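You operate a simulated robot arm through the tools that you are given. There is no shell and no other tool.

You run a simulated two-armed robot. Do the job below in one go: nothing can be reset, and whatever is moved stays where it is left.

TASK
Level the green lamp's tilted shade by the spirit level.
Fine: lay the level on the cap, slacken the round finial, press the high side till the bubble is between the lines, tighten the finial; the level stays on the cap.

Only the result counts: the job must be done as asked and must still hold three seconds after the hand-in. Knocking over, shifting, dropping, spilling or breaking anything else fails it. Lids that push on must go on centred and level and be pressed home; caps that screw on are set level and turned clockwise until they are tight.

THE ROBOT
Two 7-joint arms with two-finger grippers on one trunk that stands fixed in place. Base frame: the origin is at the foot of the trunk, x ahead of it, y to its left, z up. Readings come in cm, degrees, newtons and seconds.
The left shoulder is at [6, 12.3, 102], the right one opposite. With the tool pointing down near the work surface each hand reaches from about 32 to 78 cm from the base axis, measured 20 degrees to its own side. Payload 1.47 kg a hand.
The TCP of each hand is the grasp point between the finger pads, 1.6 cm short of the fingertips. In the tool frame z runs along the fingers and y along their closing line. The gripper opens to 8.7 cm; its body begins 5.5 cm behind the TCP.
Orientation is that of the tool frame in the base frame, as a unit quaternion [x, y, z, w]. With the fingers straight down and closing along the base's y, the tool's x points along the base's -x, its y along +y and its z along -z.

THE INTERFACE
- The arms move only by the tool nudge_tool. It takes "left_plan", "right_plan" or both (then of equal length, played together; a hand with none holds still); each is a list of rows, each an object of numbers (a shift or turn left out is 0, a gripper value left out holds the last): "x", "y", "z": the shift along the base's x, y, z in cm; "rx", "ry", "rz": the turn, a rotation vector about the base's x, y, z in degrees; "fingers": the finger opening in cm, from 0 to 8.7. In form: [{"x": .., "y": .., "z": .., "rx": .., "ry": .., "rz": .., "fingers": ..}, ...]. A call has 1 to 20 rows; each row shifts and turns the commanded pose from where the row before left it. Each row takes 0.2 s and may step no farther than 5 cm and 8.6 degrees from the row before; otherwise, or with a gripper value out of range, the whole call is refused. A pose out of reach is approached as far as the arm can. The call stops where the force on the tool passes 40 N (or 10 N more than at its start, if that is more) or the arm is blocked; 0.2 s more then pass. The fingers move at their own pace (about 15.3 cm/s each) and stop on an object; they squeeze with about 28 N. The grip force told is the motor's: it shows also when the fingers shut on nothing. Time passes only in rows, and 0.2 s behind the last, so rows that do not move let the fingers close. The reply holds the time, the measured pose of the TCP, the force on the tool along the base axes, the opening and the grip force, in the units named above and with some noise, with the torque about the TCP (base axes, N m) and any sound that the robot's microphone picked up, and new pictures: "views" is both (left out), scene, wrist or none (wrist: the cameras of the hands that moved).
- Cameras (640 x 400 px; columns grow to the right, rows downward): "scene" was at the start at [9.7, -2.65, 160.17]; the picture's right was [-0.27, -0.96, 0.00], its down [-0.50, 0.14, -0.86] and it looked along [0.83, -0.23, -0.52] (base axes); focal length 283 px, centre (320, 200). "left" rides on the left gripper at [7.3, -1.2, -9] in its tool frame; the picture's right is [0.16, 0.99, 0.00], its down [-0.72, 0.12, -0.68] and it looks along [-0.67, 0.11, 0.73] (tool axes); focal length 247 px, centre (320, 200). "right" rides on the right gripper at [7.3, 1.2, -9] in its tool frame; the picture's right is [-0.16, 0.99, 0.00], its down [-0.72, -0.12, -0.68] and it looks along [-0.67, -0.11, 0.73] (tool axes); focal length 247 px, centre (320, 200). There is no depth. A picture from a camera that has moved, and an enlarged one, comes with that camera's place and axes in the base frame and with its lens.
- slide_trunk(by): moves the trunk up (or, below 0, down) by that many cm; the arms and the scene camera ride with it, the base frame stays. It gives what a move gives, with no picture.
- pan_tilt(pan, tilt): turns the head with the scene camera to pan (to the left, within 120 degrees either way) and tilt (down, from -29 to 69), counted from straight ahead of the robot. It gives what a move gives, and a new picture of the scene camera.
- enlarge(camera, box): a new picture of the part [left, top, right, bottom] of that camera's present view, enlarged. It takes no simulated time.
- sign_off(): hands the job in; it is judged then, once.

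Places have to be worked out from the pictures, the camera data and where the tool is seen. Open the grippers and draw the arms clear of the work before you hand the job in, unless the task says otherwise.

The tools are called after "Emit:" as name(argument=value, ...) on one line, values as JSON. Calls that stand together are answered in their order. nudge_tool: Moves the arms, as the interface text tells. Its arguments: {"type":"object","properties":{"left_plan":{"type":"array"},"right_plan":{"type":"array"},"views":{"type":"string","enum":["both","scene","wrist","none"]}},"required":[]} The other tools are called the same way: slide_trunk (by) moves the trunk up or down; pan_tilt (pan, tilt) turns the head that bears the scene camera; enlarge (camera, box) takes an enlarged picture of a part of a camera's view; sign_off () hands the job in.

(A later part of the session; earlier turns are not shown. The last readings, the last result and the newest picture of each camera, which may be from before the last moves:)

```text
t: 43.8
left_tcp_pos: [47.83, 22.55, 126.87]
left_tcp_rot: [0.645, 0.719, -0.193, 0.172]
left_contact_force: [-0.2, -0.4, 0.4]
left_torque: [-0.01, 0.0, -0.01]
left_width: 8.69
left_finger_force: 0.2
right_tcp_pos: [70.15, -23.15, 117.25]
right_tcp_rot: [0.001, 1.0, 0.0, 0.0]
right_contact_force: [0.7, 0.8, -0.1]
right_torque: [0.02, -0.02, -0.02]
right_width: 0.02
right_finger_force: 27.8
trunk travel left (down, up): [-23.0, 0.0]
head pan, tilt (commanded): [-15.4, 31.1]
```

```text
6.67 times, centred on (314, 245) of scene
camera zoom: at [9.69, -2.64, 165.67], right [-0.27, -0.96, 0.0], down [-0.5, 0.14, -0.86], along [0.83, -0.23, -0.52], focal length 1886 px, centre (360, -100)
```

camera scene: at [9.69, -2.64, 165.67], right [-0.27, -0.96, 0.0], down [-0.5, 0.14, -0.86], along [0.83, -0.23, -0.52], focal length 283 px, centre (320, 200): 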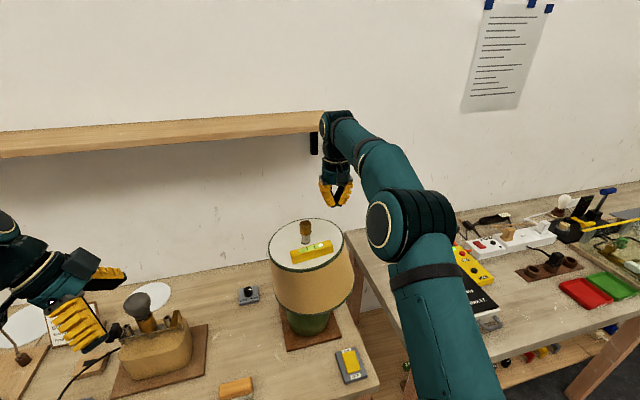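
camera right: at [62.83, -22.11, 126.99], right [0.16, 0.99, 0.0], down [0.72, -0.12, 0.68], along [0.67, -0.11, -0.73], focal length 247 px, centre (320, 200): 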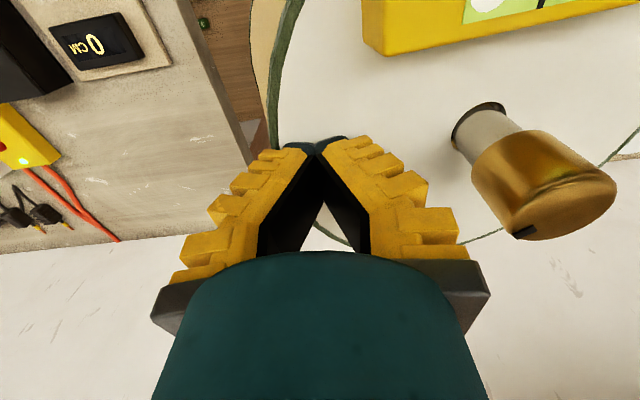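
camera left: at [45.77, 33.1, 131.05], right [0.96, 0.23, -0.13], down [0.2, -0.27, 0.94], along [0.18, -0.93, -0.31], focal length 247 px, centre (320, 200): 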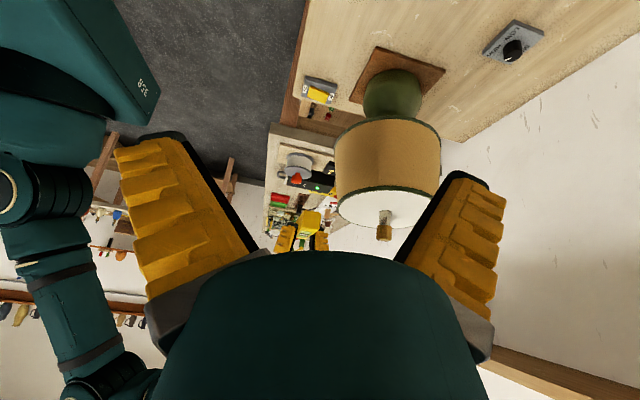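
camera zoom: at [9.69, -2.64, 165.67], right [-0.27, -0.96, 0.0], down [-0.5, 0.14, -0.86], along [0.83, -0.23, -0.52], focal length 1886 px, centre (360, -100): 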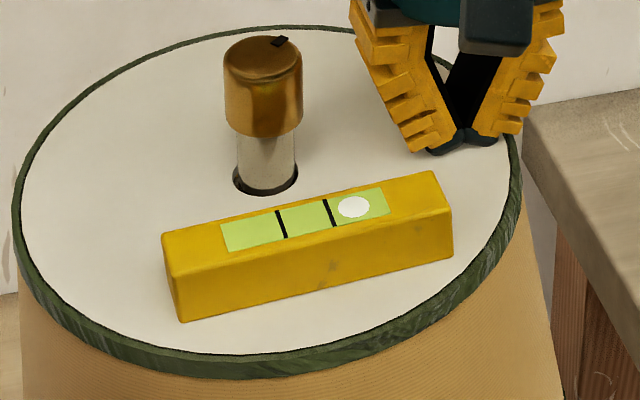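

The cap is now yielding to the press: the bubble has moved toward the middle (offset ≈50 of the initial ≈64 px). I press on with small steps.

Emit:
nudge_tool(right_plan=[{"z": -0.15}, {"z": -0.15}, {}, {}], views="none")

Emit:
enlarge(camera="scene", box=[266, 215, 362, 275])

```text
t: 44.8
left_tcp_pos: [47.77, 22.48, 126.81]
left_tcp_rot: [0.644, 0.72, -0.193, 0.172]
left_contact_force: [0.1, -0.2, -0.8]
left_torque: [0.0, 0.02, -0.02]
left_width: 8.73
left_finger_force: 0.1
right_tcp_pos: [70.17, -23.25, 116.95]
right_tcp_rot: [0.001, 1.0, 0.001, 0.001]
right_contact_force: [-0.2, -0.3, 0.0]
right_torque: [-0.03, -0.01, -0.01]
right_width: 0.01
right_finger_force: 27.5
trunk travel left (down, up): [-23.0, 0.0]
head pan, tilt (commanded): [-15.4, 31.1]
```

```text
6.67 times, centred on (314, 245) of scene
camera zoom: at [9.69, -2.65, 165.67], right [-0.27, -0.96, 0.0], down [-0.5, 0.14, -0.86], along [0.83, -0.23, -0.52], focal length 1886 px, centre (360, -100)
```

zoom: 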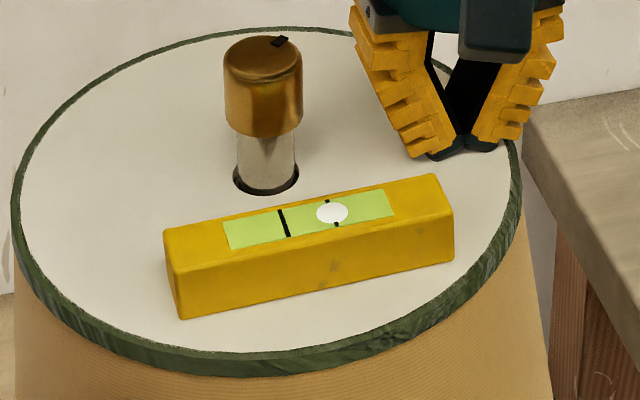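

The bubble is half-way onto the right line now (offset ≈24 px, about 87 px per cm of press). I press another 0.15 cm.

Emit:
nudge_tool(right_plan=[{"z": -0.15}, {}, {}], views="none")

Emit:
enlarge(camera="scene", box=[266, 215, 362, 275])

```text
t: 45.6
left_tcp_pos: [47.71, 22.39, 126.87]
left_tcp_rot: [0.644, 0.72, -0.193, 0.172]
left_contact_force: [0.2, 0.1, -0.6]
left_torque: [0.01, -0.02, -0.01]
left_width: 8.7
left_finger_force: 0.0
right_tcp_pos: [70.11, -23.07, 116.86]
right_tcp_rot: [0.001, 1.0, 0.0, 0.0]
right_contact_force: [-0.4, 0.0, -0.6]
right_torque: [-0.02, 0.02, -0.02]
right_width: 0.02
right_finger_force: 27.6
trunk travel left (down, up): [-23.0, 0.0]
head pan, tilt (commanded): [-15.4, 31.1]
```

```text
6.67 times, centred on (314, 245) of scene
camera zoom: at [9.69, -2.64, 165.67], right [-0.27, -0.96, 0.0], down [-0.5, 0.14, -0.86], along [0.83, -0.23, -0.52], focal length 1886 px, centre (360, -100)
```

zoom: 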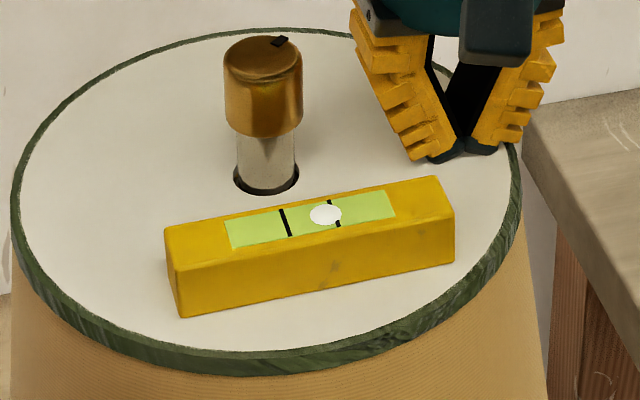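

Offset is down to about 15 px. I press 0.1 cm more.

Emit:
nudge_tool(right_plan=[{"z": -0.1}, {}, {}], views="none")

Emit:
enlarge(camera="scene", box=[290, 235, 338, 265])

```text
t: 46.4
left_tcp_pos: [47.75, 22.42, 126.81]
left_tcp_rot: [0.644, 0.72, -0.193, 0.172]
left_contact_force: [1.0, -0.1, -0.6]
left_torque: [0.01, 0.0, 0.02]
left_width: 8.71
left_finger_force: 0.2
right_tcp_pos: [70.2, -23.19, 116.71]
right_tcp_rot: [0.0, 1.0, 0.0, 0.0]
right_contact_force: [0.0, -0.1, -0.3]
right_torque: [0.03, 0.01, -0.03]
right_width: 0.01
right_finger_force: 27.6
trunk travel left (down, up): [-23.0, 0.0]
head pan, tilt (commanded): [-15.4, 31.1]
```

```text
13.33 times, centred on (314, 250) of scene
camera zoom: at [9.69, -2.65, 165.67], right [-0.27, -0.96, 0.0], down [-0.5, 0.14, -0.86], along [0.83, -0.23, -0.52], focal length 3771 px, centre (400, -467)
```

zoom: 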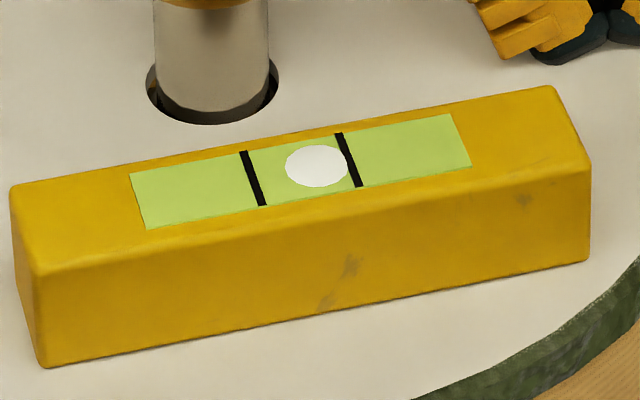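

Nearly there: bubble is 16 px (of ~95 px line spacing) off centre. I press about 0.08 cm more.

Emit:
nudge_tool(right_plan=[{"z": -0.08}, {}, {}], views="none")

Emit:
enlarge(camera="scene", box=[290, 235, 338, 265])

```text
t: 47.2
left_tcp_pos: [47.65, 22.58, 126.89]
left_tcp_rot: [0.644, 0.72, -0.192, 0.173]
left_contact_force: [0.3, 0.1, 0.1]
left_torque: [0.02, -0.01, -0.03]
left_width: 8.71
left_finger_force: 0.1
right_tcp_pos: [70.05, -23.24, 116.63]
right_tcp_rot: [0.001, 1.0, 0.0, 0.0]
right_contact_force: [0.9, 0.0, 0.2]
right_torque: [-0.04, -0.02, 0.03]
right_width: 0.0
right_finger_force: 27.6
trunk travel left (down, up): [-23.0, 0.0]
head pan, tilt (commanded): [-15.4, 31.1]
```

```text
13.33 times, centred on (314, 250) of scene
camera zoom: at [9.69, -2.65, 165.67], right [-0.27, -0.96, 0.0], down [-0.5, 0.14, -0.86], along [0.83, -0.23, -0.52], focal length 3771 px, centre (400, -467)
```

zoom: 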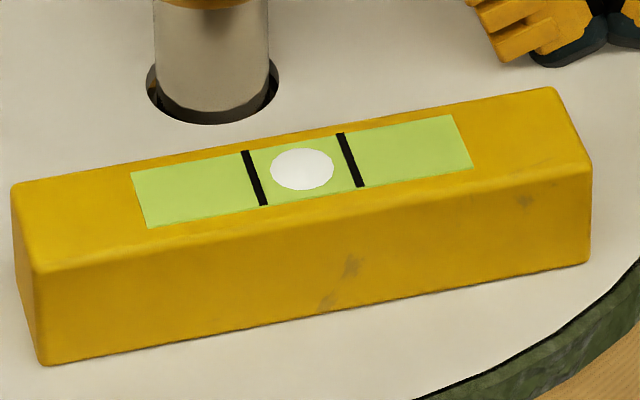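

The bubble is centred between the lines. I lift the pressing fingers gently and check that the shade stays.

Emit:
nudge_tool(right_plan=[{"z": 0.2}, {"z": 0.5}, {"z": 2}, {"z": 4}, {"z": 4}, {}, {}, {}], views="both")

Emit:
enlarge(camera="scene", box=[290, 235, 338, 265])

Emit:
enlarge(camera="scene", box=[256, 210, 368, 280])

Emit:
enlarge(camera="left", box=[320, 160, 448, 240])

```text
t: 49.0
left_tcp_pos: [47.74, 22.43, 126.83]
left_tcp_rot: [0.644, 0.72, -0.193, 0.173]
left_contact_force: [0.1, -1.0, 0.0]
left_torque: [-0.05, 0.03, 0.02]
left_width: 8.69
left_finger_force: 0.1
right_tcp_pos: [70.17, -23.22, 127.28]
right_tcp_rot: [0.001, 1.0, 0.0, 0.001]
right_contact_force: [1.0, 1.0, 0.6]
right_torque: [0.0, -0.04, -0.03]
right_width: 0.0
right_finger_force: 28.3
trunk travel left (down, up): [-23.0, 0.0]
head pan, tilt (commanded): [-15.4, 31.1]
camera scene: at [9.71, -2.65, 165.66], right [-0.27, -0.96, 0.0], down [-0.5, 0.14, -0.86], along [0.83, -0.23, -0.52], focal length 283 px, centre (320, 200)
camera right: at [62.92, -22.19, 136.31], right [0.16, 0.99, 0.0], down [0.72, -0.12, 0.68], along [0.67, -0.11, -0.73], focal length 247 px, centre (320, 200)
```

scene: 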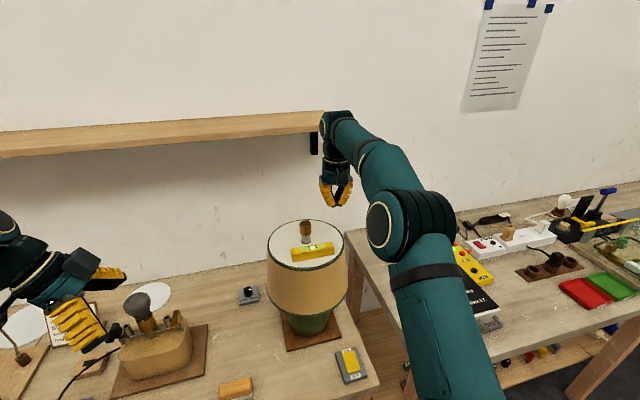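
right: 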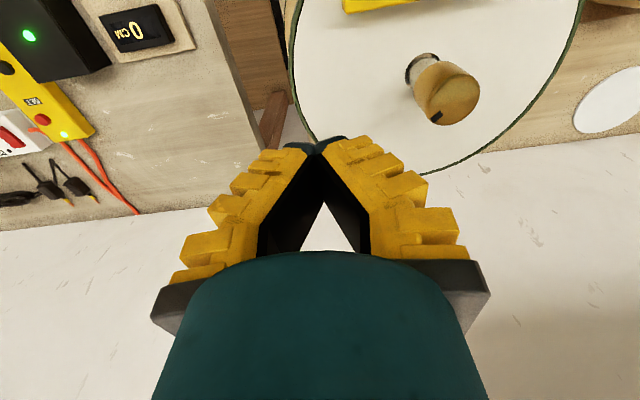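

```text
13.33 times, centred on (314, 250) of scene
camera zoom: at [9.71, -2.65, 165.66], right [-0.27, -0.96, 0.0], down [-0.5, 0.14, -0.86], along [0.83, -0.23, -0.52], focal length 3771 px, centre (400, -467)
```

zoom: 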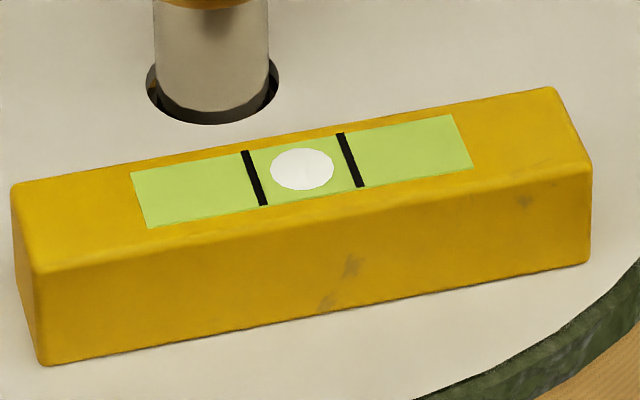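

```text
5.71 times, centred on (312, 245) of scene
camera zoom: at [9.71, -2.65, 165.66], right [-0.27, -0.96, 0.0], down [-0.5, 0.14, -0.86], along [0.83, -0.23, -0.52], focal length 1616 px, centre (366, -57)
```

zoom: 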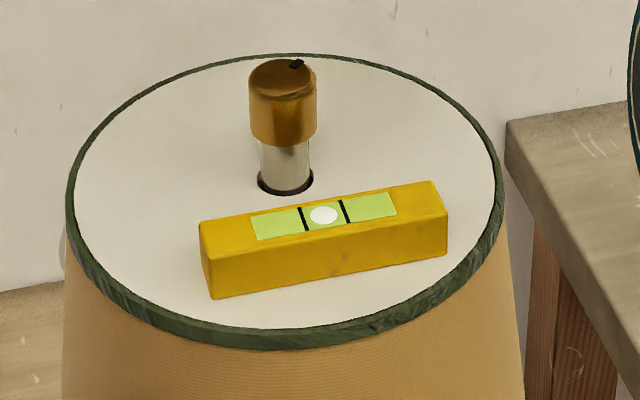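

```text
5.00 times, centred on (384, 200) of left
camera zoom: at [45.76, 33.09, 131.08], right [0.96, 0.23, -0.13], down [0.2, -0.27, 0.94], along [0.18, -0.93, -0.31], focal length 1235 px, centre (0, 200)
```

zoom: 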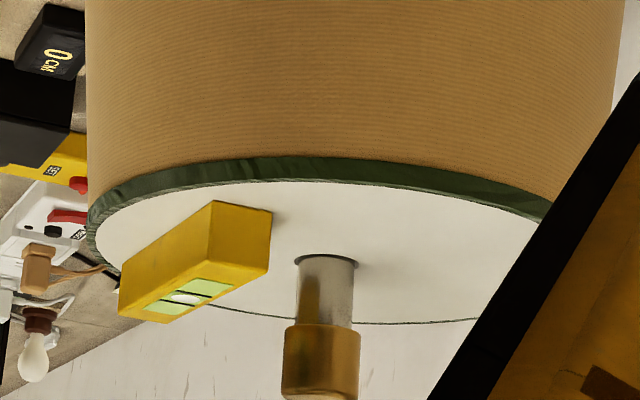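

The shade holds with the bubble centred. Before tightening I check the other axis too: I bring the left camera back to its side-on spot for an unobstructed view across the cap.

Emit:
nudge_tool(left_plan=[{"x": 3.6, "y": -2, "z": -1.4}, {"x": 3.6, "y": -2, "z": -1.4}, {"x": 3.6, "y": -2, "z": -1.4}, {"x": 3.4, "y": -1.9, "z": -1.3}, {}, {}], views="wrist")

Emit:
enlarge(camera="left", box=[256, 160, 416, 260])

Emit:
enlarge(camera="left", box=[256, 180, 304, 220])

Emit:
enlarge(camera="left", box=[360, 180, 408, 220])

```text
t: 50.4
left_tcp_pos: [62.15, 14.43, 121.2]
left_tcp_rot: [0.644, 0.72, -0.194, 0.173]
left_contact_force: [-0.2, 0.2, -0.6]
left_torque: [-0.02, 0.02, 0.0]
left_width: 8.73
left_finger_force: 0.0
right_tcp_pos: [70.12, -23.2, 127.3]
right_tcp_rot: [0.001, 1.0, 0.0, 0.0]
right_contact_force: [0.3, -0.4, -0.6]
right_torque: [0.02, 0.02, 0.0]
right_width: 0.0
right_finger_force: 27.7
trunk travel left (down, up): [-23.0, 0.0]
head pan, tilt (commanded): [-15.4, 31.1]
camera left: at [60.17, 25.06, 125.51], right [0.96, 0.23, -0.13], down [0.2, -0.27, 0.94], along [0.18, -0.93, -0.31], focal length 247 px, centre (320, 200)
```

left: 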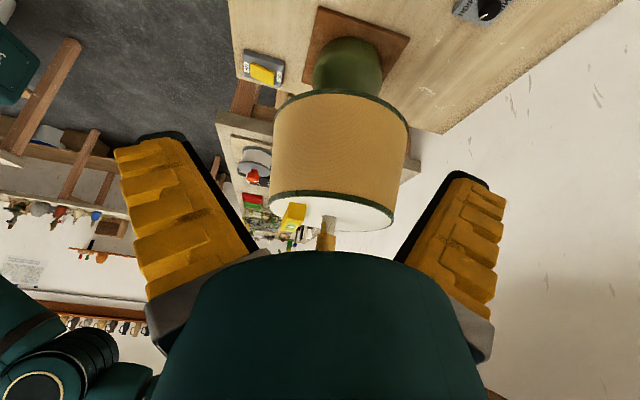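

```text
4.00 times, centred on (336, 210) of left
camera zoom: at [60.17, 25.06, 125.51], right [0.96, 0.23, -0.13], down [0.2, -0.27, 0.94], along [0.18, -0.93, -0.31], focal length 988 px, centre (256, 160)
```

zoom: 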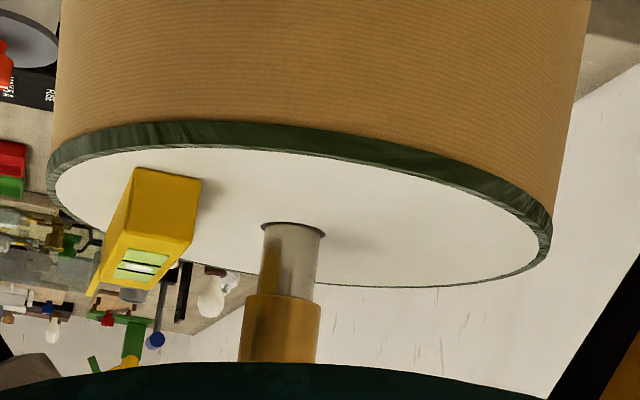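

```text
10.00 times, centred on (280, 200) of left
camera zoom: at [60.17, 25.06, 125.51], right [0.96, 0.23, -0.13], down [0.2, -0.27, 0.94], along [0.18, -0.93, -0.31], focal length 2470 px, centre (720, 200)
```

zoom: 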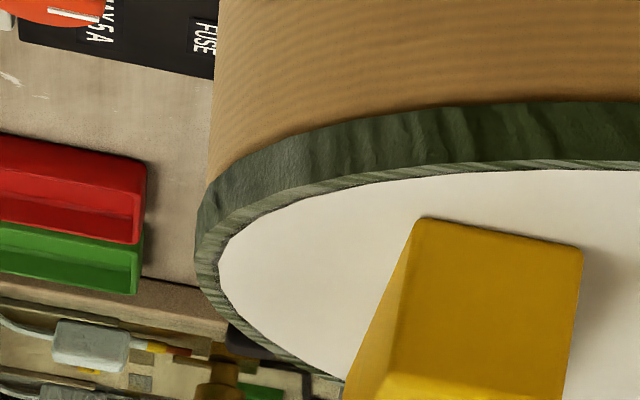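

```text
10.00 times, centred on (384, 200) of left
camera zoom: at [60.17, 25.06, 125.51], right [0.96, 0.23, -0.13], down [0.2, -0.27, 0.94], along [0.18, -0.93, -0.31], focal length 2470 px, centre (-320, 200)
```

zoom: 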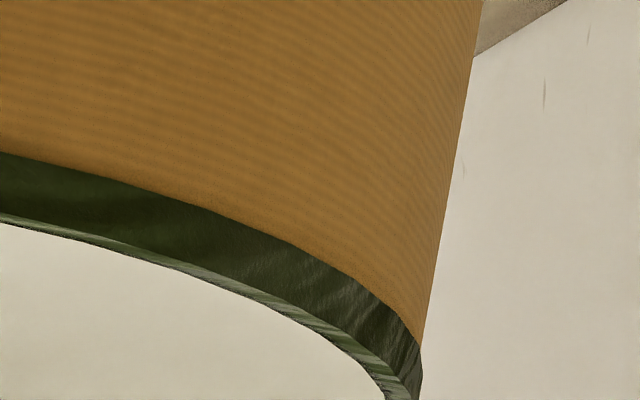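

I zoom on the right rim extreme and the hole for an accurate comparison of heights along x.

Emit:
enlarge(camera="left", box=[370, 200, 410, 232])

Emit:
enlarge(camera="left", box=[300, 190, 360, 240])

```text
12.50 times, centred on (390, 216) of left
camera zoom: at [60.17, 25.06, 125.51], right [0.96, 0.23, -0.13], down [0.2, -0.27, 0.94], along [0.18, -0.93, -0.31], focal length 3087 px, centre (-555, 0)
```

zoom: 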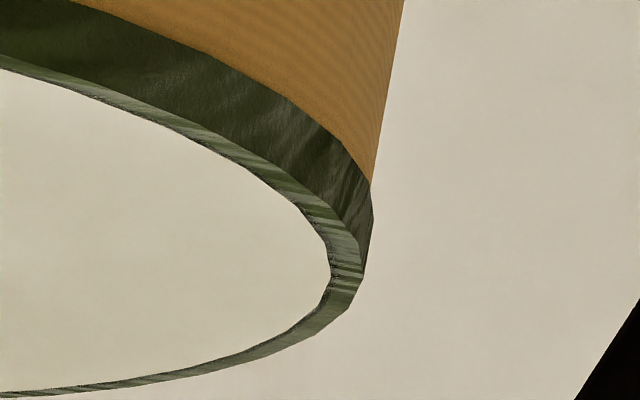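

```text
8.00 times, centred on (330, 215) of left
camera zoom: at [60.17, 25.06, 125.51], right [0.96, 0.23, -0.13], down [0.2, -0.27, 0.94], along [0.18, -0.93, -0.31], focal length 1976 px, centre (240, 80)
```

zoom: 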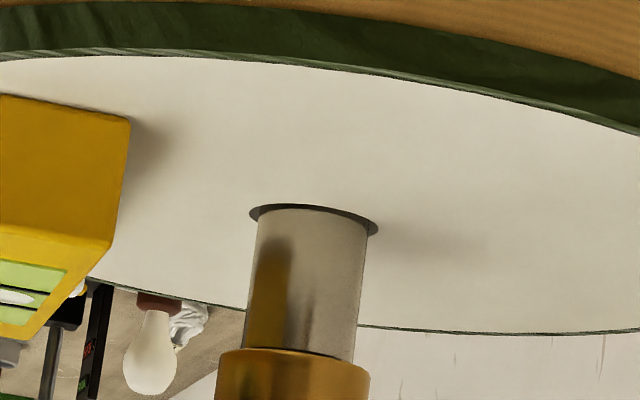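

To separate camera roll from real tilt I look at the stem (vertical reference) at high zoom.

Emit:
enlarge(camera="left", box=[320, 212, 344, 252])

Emit:
enlarge(camera="scene", box=[292, 215, 324, 250])

Emit:
enlarge(camera="scene", box=[260, 210, 356, 355])

```text
10.00 times, centred on (332, 232) of left
camera zoom: at [60.17, 25.06, 125.51], right [0.96, 0.23, -0.13], down [0.2, -0.27, 0.94], along [0.18, -0.93, -0.31], focal length 2470 px, centre (200, -120)
```

zoom: 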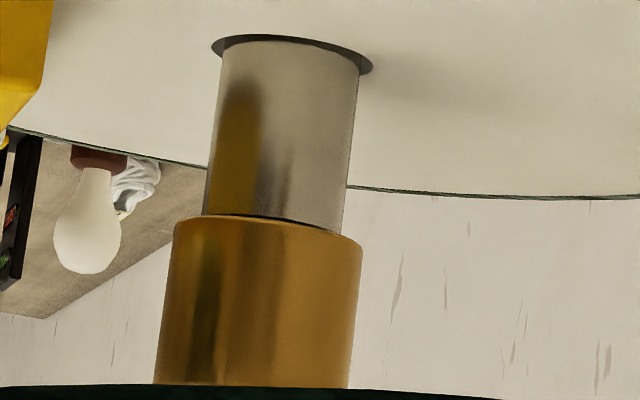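

```text
11.43 times, centred on (308, 232) of scene
camera zoom: at [9.81, -2.67, 165.66], right [-0.27, -0.96, 0.0], down [-0.5, 0.14, -0.86], along [0.82, -0.23, -0.52], focal length 3232 px, centre (457, -171)
```

zoom: 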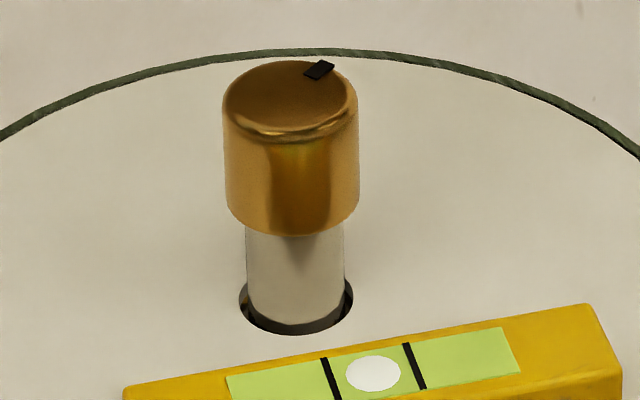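

```text
2.76 times, centred on (308, 282) of scene
camera zoom: at [9.81, -2.67, 165.66], right [-0.27, -0.96, 0.0], down [-0.5, 0.14, -0.86], along [0.82, -0.23, -0.52], focal length 780 px, centre (353, -28)
```

zoom: 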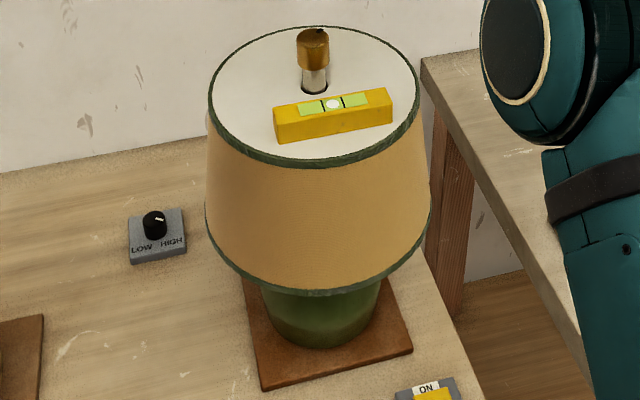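

Front-back tilt is within about half a degree of zero judged against the stem, so the shade is level in both directions. Next I bring the opened right hand back over the finial, wound to +147° so that I can turn clockwise.

Emit:
nudge_tool(right_plan=[{"rz": 8.17, "y": 0.46}, {"rz": 8.17, "y": 0.46}, {"rz": 8.17, "y": 0.46}, {"rz": 8.17, "y": 0.46}, {"rz": 8.17, "y": 0.46}, {"rz": 8.17, "y": 0.46}, {"rz": 8.17, "y": 0.46}, {"rz": 8.17, "y": 0.46}, {"rz": 8.17, "y": 0.46}, {"rz": 8.17, "y": 0.46}, {"rz": 8.17, "y": 0.46}, {"rz": 8.17, "y": 0.46}, {"rz": 8.17, "y": 0.46}, {"rz": 8.17, "y": 0.46}, {"rz": 8.17, "y": 0.46}, {"rz": 8.17, "y": 0.46, "fingers": 2}, {"rz": 8.17, "y": 0.46, "fingers": 4}, {"rz": 8.17, "y": 0.46, "fingers": 6}, {}], views="both")

Emit:
enlarge(camera="scene", box=[250, 190, 378, 270])

```text
t: 54.4
left_tcp_pos: [62.06, 14.43, 121.31]
left_tcp_rot: [0.644, 0.72, -0.193, 0.172]
left_contact_force: [0.3, -0.7, 0.5]
left_torque: [0.0, 0.01, 0.0]
left_width: 8.71
left_finger_force: 0.1
right_tcp_pos: [70.14, -14.92, 127.37]
right_tcp_rot: [0.959, -0.283, 0.0, 0.0]
right_contact_force: [0.1, 0.5, 0.0]
right_torque: [0.01, 0.0, 0.0]
right_width: 6.48
right_finger_force: 3.3
trunk travel left (down, up): [-23.0, 0.0]
head pan, tilt (commanded): [-15.4, 31.1]
camera scene: at [9.69, -2.65, 165.67], right [-0.27, -0.96, 0.0], down [-0.5, 0.14, -0.86], along [0.83, -0.23, -0.52], focal length 283 px, centre (320, 200)
camera right: at [75.65, -19.95, 136.31], right [-0.67, -0.74, 0.0], down [-0.54, 0.49, 0.68], along [-0.51, 0.46, -0.73], focal length 247 px, centre (320, 200)
```

scene: 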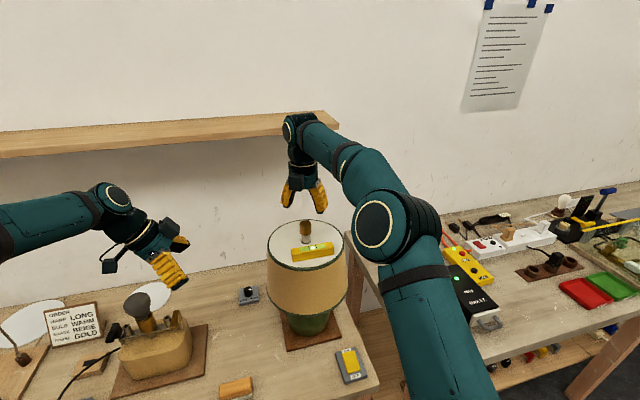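
right: 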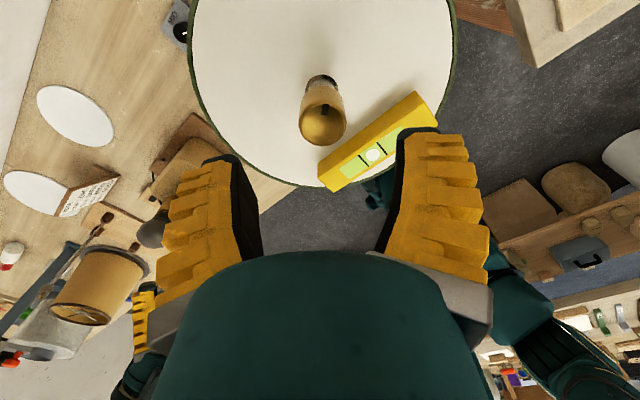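

```text
5.00 times, centred on (314, 230) of scene
camera zoom: at [9.69, -2.65, 165.67], right [-0.27, -0.96, 0.0], down [-0.5, 0.14, -0.86], along [0.83, -0.23, -0.52], focal length 1414 px, centre (350, 50)
```

zoom: 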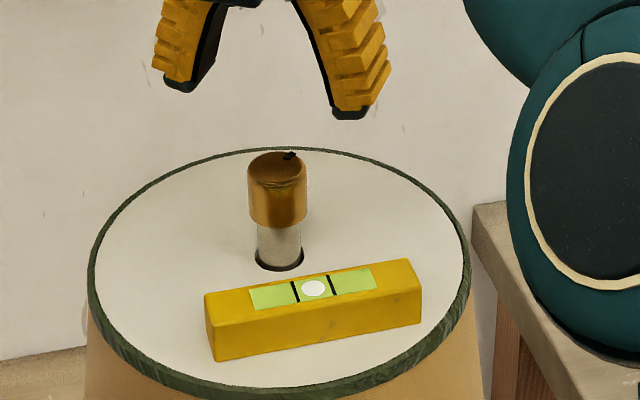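

The hand is well centred over the finial and the bubble is still centred. I narrow the opening a bit (to stay clear of the level) and descend.

Emit:
nudge_tool(right_plan=[{"fingers": 4.6, "x": -0.05}, {"z": -2}, {"z": -2}, {"z": -2}, {"z": -1.5}, {}], views="both")

Emit:
enlarge(camera="scene", box=[250, 190, 378, 270])

Emit:
enlarge(camera="left", box=[256, 160, 416, 260])

```text
t: 55.8
left_tcp_pos: [62.0, 14.54, 121.37]
left_tcp_rot: [0.644, 0.72, -0.193, 0.173]
left_contact_force: [0.1, 0.3, -0.1]
left_torque: [0.0, 0.01, -0.01]
left_width: 8.74
left_finger_force: 0.1
right_tcp_pos: [70.13, -14.92, 119.88]
right_tcp_rot: [0.959, -0.284, 0.0, 0.0]
right_contact_force: [-0.7, 0.6, 0.1]
right_torque: [0.0, -0.01, 0.01]
right_width: 5.14
right_finger_force: 4.7
trunk travel left (down, up): [-23.0, 0.0]
head pan, tilt (commanded): [-15.4, 31.1]
camera scene: at [9.68, -2.64, 165.67], right [-0.27, -0.96, 0.0], down [-0.5, 0.14, -0.86], along [0.83, -0.23, -0.52], focal length 283 px, centre (320, 200)
camera right: at [75.58, -20.0, 128.83], right [-0.67, -0.74, 0.0], down [-0.54, 0.49, 0.68], along [-0.5, 0.46, -0.73], focal length 247 px, centre (320, 200)
```

scene: 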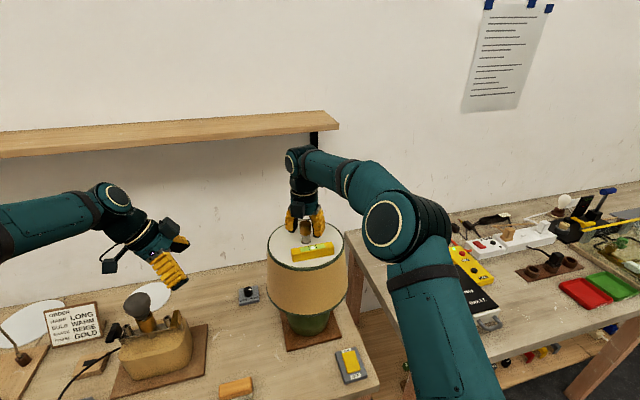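
right: 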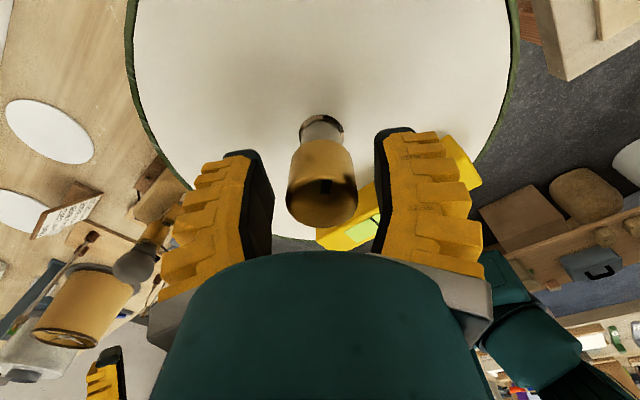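

```text
5.00 times, centred on (314, 230) of scene
camera zoom: at [9.68, -2.64, 165.67], right [-0.27, -0.96, 0.0], down [-0.5, 0.14, -0.86], along [0.83, -0.23, -0.52], focal length 1414 px, centre (350, 50)
```

zoom: 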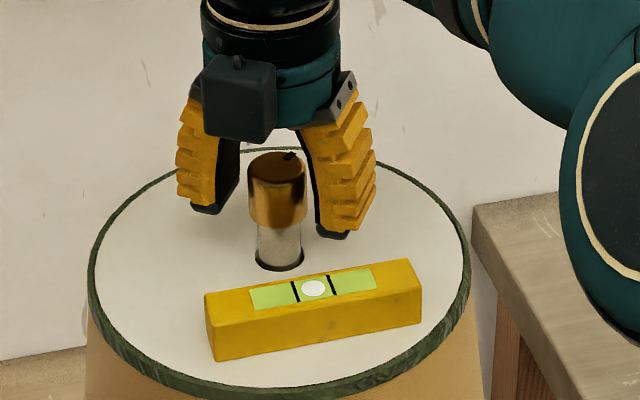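

```text
4.00 times, centred on (336, 210) of left
camera zoom: at [60.06, 25.11, 125.57], right [0.96, 0.23, -0.13], down [0.2, -0.27, 0.94], along [0.18, -0.93, -0.31], focal length 988 px, centre (256, 160)
```

zoom: 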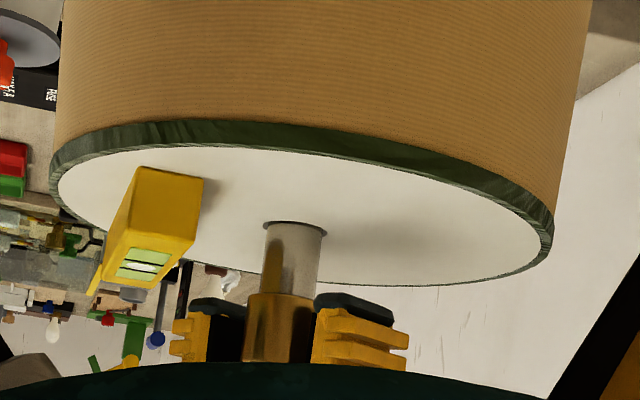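

Centring is within about 0.1 cm. I nudge that out and close on the finial.

Emit:
nudge_tool(right_plan=[{"x": -0.08, "y": -0.08}, {"fingers": 3.2}, {"fingers": 2}, {"fingers": 0}, {}, {}], views="wrist")

Emit:
enlarge(camera="scene", box=[250, 190, 378, 270])

```text
t: 57.2
left_tcp_pos: [62.01, 14.48, 121.21]
left_tcp_rot: [0.643, 0.72, -0.193, 0.173]
left_contact_force: [0.6, -0.3, 0.0]
left_torque: [-0.03, -0.01, -0.02]
left_width: 8.69
left_finger_force: 0.1
right_tcp_pos: [69.94, -15.06, 119.73]
right_tcp_rot: [0.959, -0.284, 0.0, 0.0]
right_contact_force: [1.0, 0.7, 0.1]
right_torque: [-0.02, -0.03, 0.01]
right_width: 2.72
right_finger_force: 29.6
trunk travel left (down, up): [-23.0, 0.0]
head pan, tilt (commanded): [-15.4, 31.1]
camera right: at [75.5, -20.04, 128.84], right [-0.67, -0.74, 0.0], down [-0.54, 0.49, 0.68], along [-0.5, 0.46, -0.73], focal length 247 px, centre (320, 200)
```

right: 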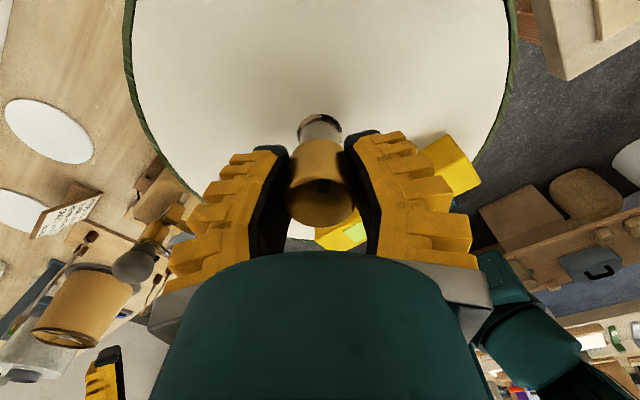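

```text
5.00 times, centred on (314, 230) of scene
camera zoom: at [9.7, -2.63, 165.67], right [-0.27, -0.96, 0.0], down [-0.5, 0.14, -0.86], along [0.83, -0.23, -0.52], focal length 1414 px, centre (350, 50)
```

zoom: 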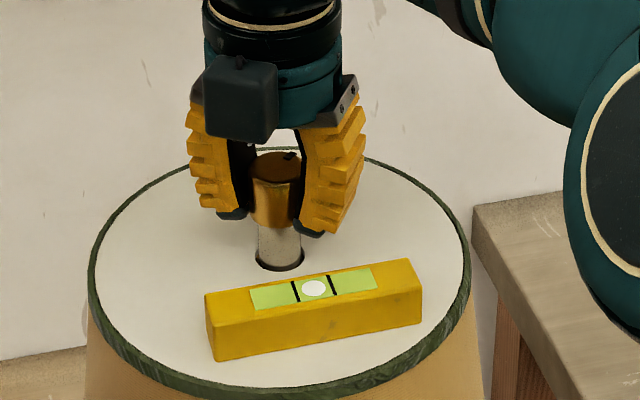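

The finial is gripped cleanly with no side loads, bubble still centred. I start turning clockwise, watching torque.

Emit:
nudge_tool(right_plan=[{"rz": -8}, {"rz": -8}, {"rz": -8}, {"rz": -8}, {"rz": -8}, {"rz": -8}, {}], views="wrist")

Emit:
enlarge(camera="scene", box=[250, 190, 378, 270])

```text
t: 58.8
left_tcp_pos: [62.12, 14.52, 121.24]
left_tcp_rot: [0.644, 0.72, -0.193, 0.172]
left_contact_force: [0.3, -0.3, -0.2]
left_torque: [-0.01, -0.01, -0.01]
left_width: 8.68
left_finger_force: 0.0
right_tcp_pos: [69.96, -15.03, 119.85]
right_tcp_rot: [0.759, -0.651, 0.0, 0.0]
right_contact_force: [4.4, 0.1, 4.0]
right_torque: [-0.12, -0.07, -0.04]
right_width: 2.68
right_finger_force: 29.3
trunk travel left (down, up): [-23.0, 0.0]
head pan, tilt (commanded): [-15.4, 31.1]
camera right: at [70.0, -22.48, 128.84], right [-1.0, 0.0, 0.0], down [0.0, 0.73, 0.68], along [0.0, 0.68, -0.73], focal length 247 px, centre (320, 200)
```

right: 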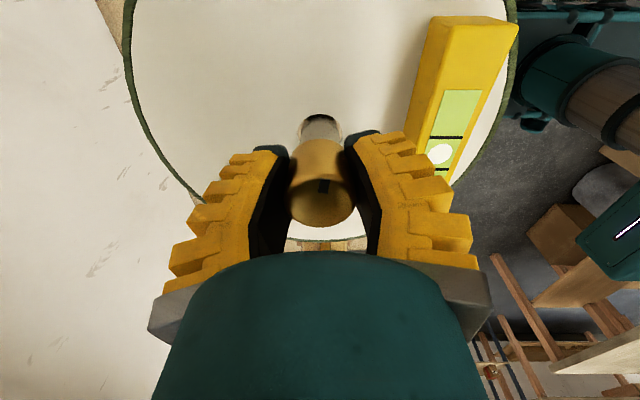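

```text
5.00 times, centred on (314, 230) of scene
camera zoom: at [9.72, -2.65, 165.67], right [-0.27, -0.96, 0.0], down [-0.5, 0.14, -0.86], along [0.83, -0.23, -0.52], focal length 1414 px, centre (350, 50)
```

zoom: 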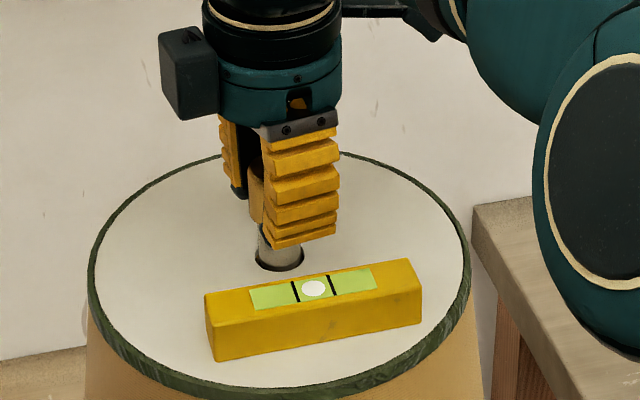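

The finial turns back with the hand and the bubble stays centred. I continue clockwise.

Emit:
nudge_tool(right_plan=[{"rz": -8}, {"rz": -8}, {"rz": -8}, {"rz": -8}, {"rz": -8}, {"rz": -8}, {}], views="wrist")

Emit:
enlarge(camera="scene", box=[250, 190, 378, 270])

```text
t: 60.4
left_tcp_pos: [62.02, 14.51, 121.34]
left_tcp_rot: [0.644, 0.72, -0.193, 0.172]
left_contact_force: [0.4, 0.9, 0.2]
left_torque: [0.02, -0.02, 0.0]
left_width: 8.71
left_finger_force: 0.0
right_tcp_pos: [69.96, -15.01, 119.77]
right_tcp_rot: [-0.43, 0.903, 0.0, 0.001]
right_contact_force: [3.0, -0.2, 5.7]
right_torque: [-0.03, 0.02, -0.01]
right_width: 2.65
right_finger_force: 30.3
trunk travel left (down, up): [-23.0, 0.0]
head pan, tilt (commanded): [-15.4, 31.1]
camera right: at [64.52, -20.02, 128.84], right [-0.67, 0.75, 0.0], down [0.55, 0.49, 0.68], along [0.51, 0.45, -0.73], focal length 247 px, centre (320, 200)
```

right: 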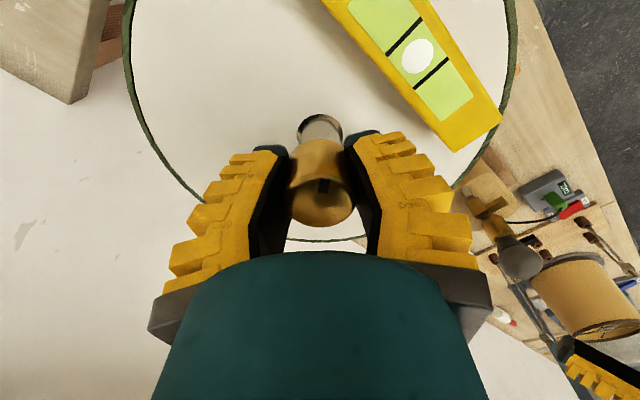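

```text
5.00 times, centred on (314, 230) of scene
camera zoom: at [9.68, -2.63, 165.67], right [-0.27, -0.96, 0.0], down [-0.5, 0.14, -0.86], along [0.83, -0.23, -0.52], focal length 1414 px, centre (350, 50)
```

zoom: 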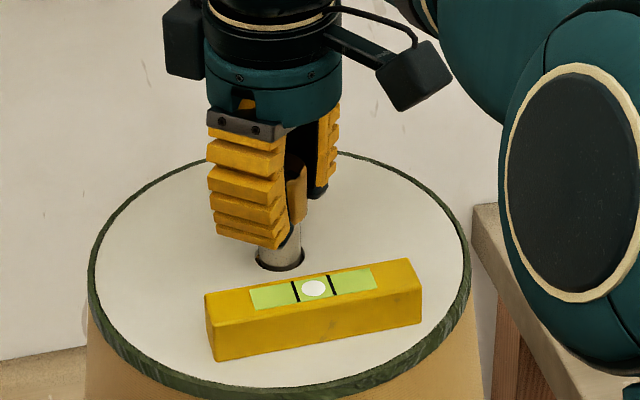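

Wrist at about +51° and still free-turning. I continue clockwise toward 0, where it was tight at the start, checking torque.

Emit:
nudge_tool(right_plan=[{"rz": -8}, {"rz": -8}, {"rz": -8}, {"rz": -8}, {"rz": -8}, {}], views="wrist")

Emit:
enlarge(camera="scene", box=[250, 190, 378, 270])

```text
t: 61.8
left_tcp_pos: [62.12, 14.54, 121.29]
left_tcp_rot: [0.644, 0.72, -0.193, 0.172]
left_contact_force: [-0.1, -0.1, -0.5]
left_torque: [-0.02, -0.01, -0.01]
left_width: 8.7
left_finger_force: 0.0
right_tcp_pos: [70.0, -15.03, 119.72]
right_tcp_rot: [-0.095, 0.995, 0.001, 0.001]
right_contact_force: [5.2, -1.1, 6.9]
right_torque: [0.03, -0.06, 0.25]
right_width: 2.56
right_finger_force: 30.4
trunk travel left (down, up): [-23.0, 0.0]
head pan, tilt (commanded): [-15.4, 31.1]
camera right: at [62.64, -15.33, 128.84], right [-0.03, 1.0, 0.0], down [0.73, 0.02, 0.68], along [0.68, 0.02, -0.73], focal length 247 px, centre (320, 200)
```

right: 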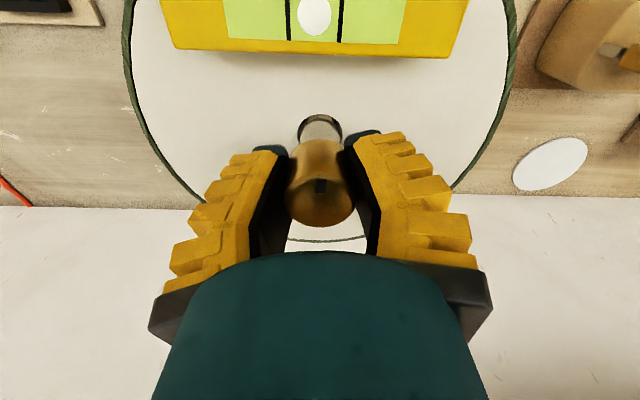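

```text
5.00 times, centred on (314, 230) of scene
camera zoom: at [9.7, -2.63, 165.67], right [-0.27, -0.96, 0.0], down [-0.5, 0.14, -0.86], along [0.83, -0.23, -0.52], focal length 1414 px, centre (350, 50)
```

zoom: 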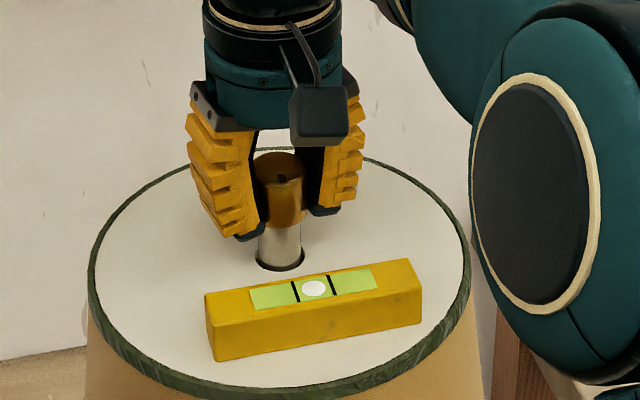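

The torque now rises (0.25 N m) near the original angle: the finial is seating. I turn a little further in small steps.

Emit:
nudge_tool(right_plan=[{"rz": -4}, {}, {}], views="wrist")

Emit:
nudge_tool(right_plan=[{"rz": -4}, {}, {}], views="wrist")

Emit:
enlarge(camera="scene", box=[250, 190, 378, 270])

```text
t: 62.6
left_tcp_pos: [62.08, 14.58, 121.28]
left_tcp_rot: [0.644, 0.72, -0.193, 0.172]
left_contact_force: [-0.5, -1.1, -0.3]
left_torque: [-0.03, 0.04, 0.04]
left_width: 8.71
left_finger_force: 0.0
right_tcp_pos: [69.96, -14.88, 119.73]
right_tcp_rot: [-0.062, 0.998, 0.0, 0.0]
right_contact_force: [4.3, 0.6, 7.8]
right_torque: [-0.02, -0.14, 0.04]
right_width: 2.38
right_finger_force: 29.9
trunk travel left (down, up): [-23.0, 0.0]
head pan, tilt (commanded): [-15.4, 31.1]
camera right: at [62.62, -14.83, 128.85], right [0.04, 1.0, 0.0], down [0.73, -0.03, 0.68], along [0.68, -0.03, -0.73], focal length 247 px, centre (320, 200)
```

right: 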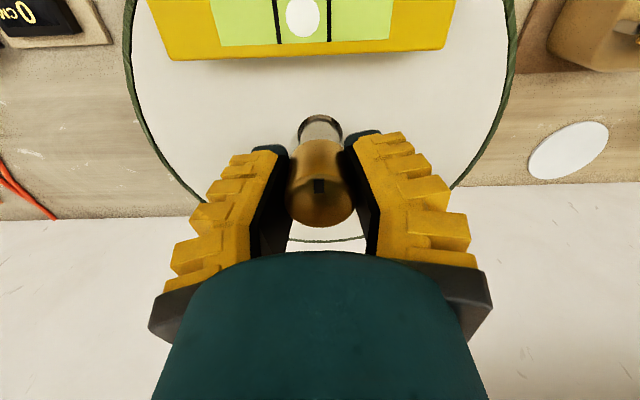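

```text
t: 63.4
left_tcp_pos: [62.06, 14.44, 121.41]
left_tcp_rot: [0.644, 0.72, -0.193, 0.172]
left_contact_force: [-0.1, 0.2, -0.7]
left_torque: [0.0, 0.01, 0.0]
left_width: 8.7
left_finger_force: 0.0
right_tcp_pos: [69.98, -15.01, 119.82]
right_tcp_rot: [-0.026, 1.0, -0.001, 0.0]
right_contact_force: [6.5, 1.2, 8.3]
right_torque: [0.02, -0.16, -0.01]
right_width: 2.22
right_finger_force: 29.7
trunk travel left (down, up): [-23.0, 0.0]
head pan, tilt (commanded): [-15.4, 31.1]
camera right: at [62.67, -14.31, 128.84], right [0.11, 0.99, 0.0], down [0.73, -0.08, 0.68], along [0.68, -0.07, -0.73], focal length 247 px, centre (320, 200)
```

right: 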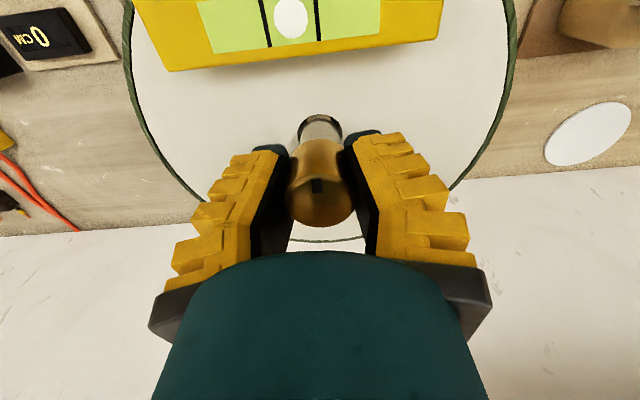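

```text
5.00 times, centred on (314, 230) of scene
camera zoom: at [9.72, -2.61, 165.67], right [-0.27, -0.96, 0.0], down [-0.5, 0.14, -0.86], along [0.83, -0.23, -0.52], focal length 1414 px, centre (350, 50)
```

zoom: 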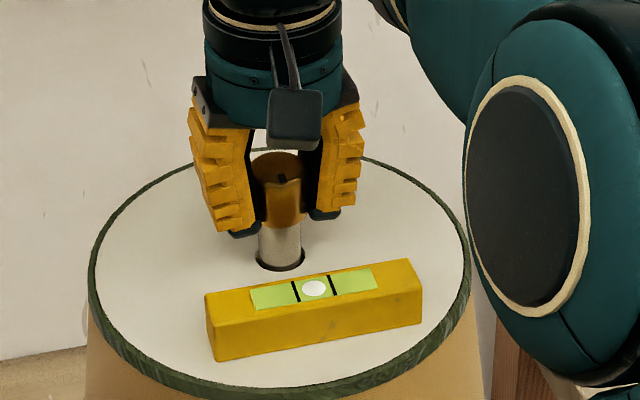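

The hand now slips on the finial while its mark stays put, i.e. it has reached its stop. I open, wind back 40°, regrip and turn clockwise once more to make sure it is tight.

Emit:
nudge_tool(right_plan=[{"fingers": 3}, {"fingers": 4.2}, {}, {"rz": 8}, {"rz": 8}, {"rz": 8}, {"rz": 8}, {"rz": 8}, {}], views="wrist")

Emit:
enlarge(camera="right", box=[260, 100, 380, 240])

Emit:
enlarge(camera="scene", box=[266, 210, 362, 270])

```text
t: 65.4
left_tcp_pos: [62.01, 14.51, 121.45]
left_tcp_rot: [0.643, 0.72, -0.194, 0.173]
left_contact_force: [-0.5, -1.3, -1.0]
left_torque: [-0.02, -0.02, 0.0]
left_width: 8.69
left_finger_force: 0.1
right_tcp_pos: [69.97, -15.03, 119.9]
right_tcp_rot: [-0.368, 0.93, 0.0, 0.0]
right_contact_force: [-0.4, -0.1, -0.1]
right_torque: [-0.02, -0.01, -0.02]
right_width: 4.74
right_finger_force: 3.6
trunk travel left (down, up): [-23.0, 0.0]
head pan, tilt (commanded): [-15.4, 31.1]
camera right: at [63.87, -19.25, 128.81], right [-0.56, 0.83, 0.0], down [0.61, 0.41, 0.68], along [0.56, 0.38, -0.73], focal length 247 px, centre (320, 200)
```

right: 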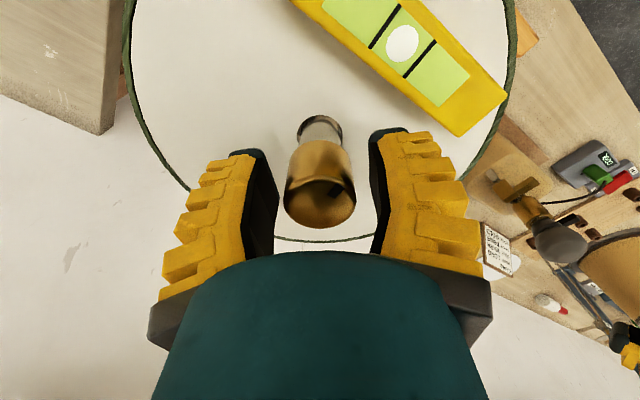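

```text
2.86 times, centred on (320, 170) of right
camera zoom: at [63.87, -19.25, 128.81], right [-0.56, 0.83, 0.0], down [0.61, 0.41, 0.68], along [0.56, 0.38, -0.73], focal length 706 px, centre (320, 286)
```

zoom: 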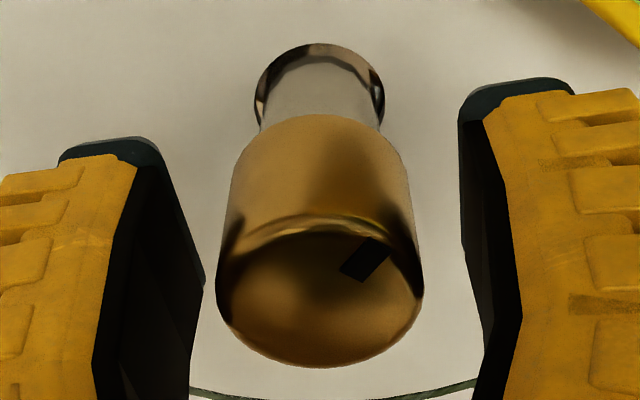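

```text
6.67 times, centred on (314, 240) of scene
camera zoom: at [9.69, -2.64, 165.67], right [-0.27, -0.96, 0.0], down [-0.5, 0.14, -0.86], along [0.83, -0.23, -0.52], focal length 1886 px, centre (360, -67)
```

zoom: 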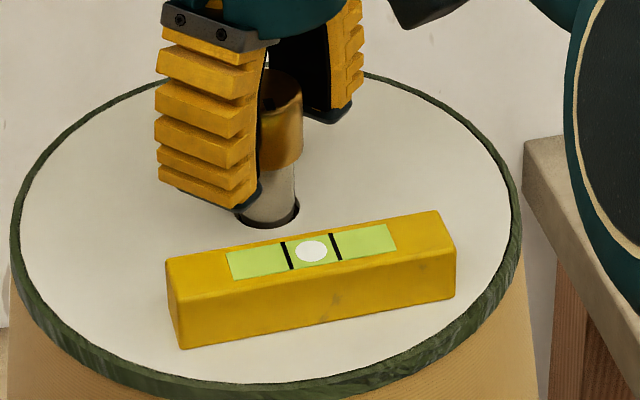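

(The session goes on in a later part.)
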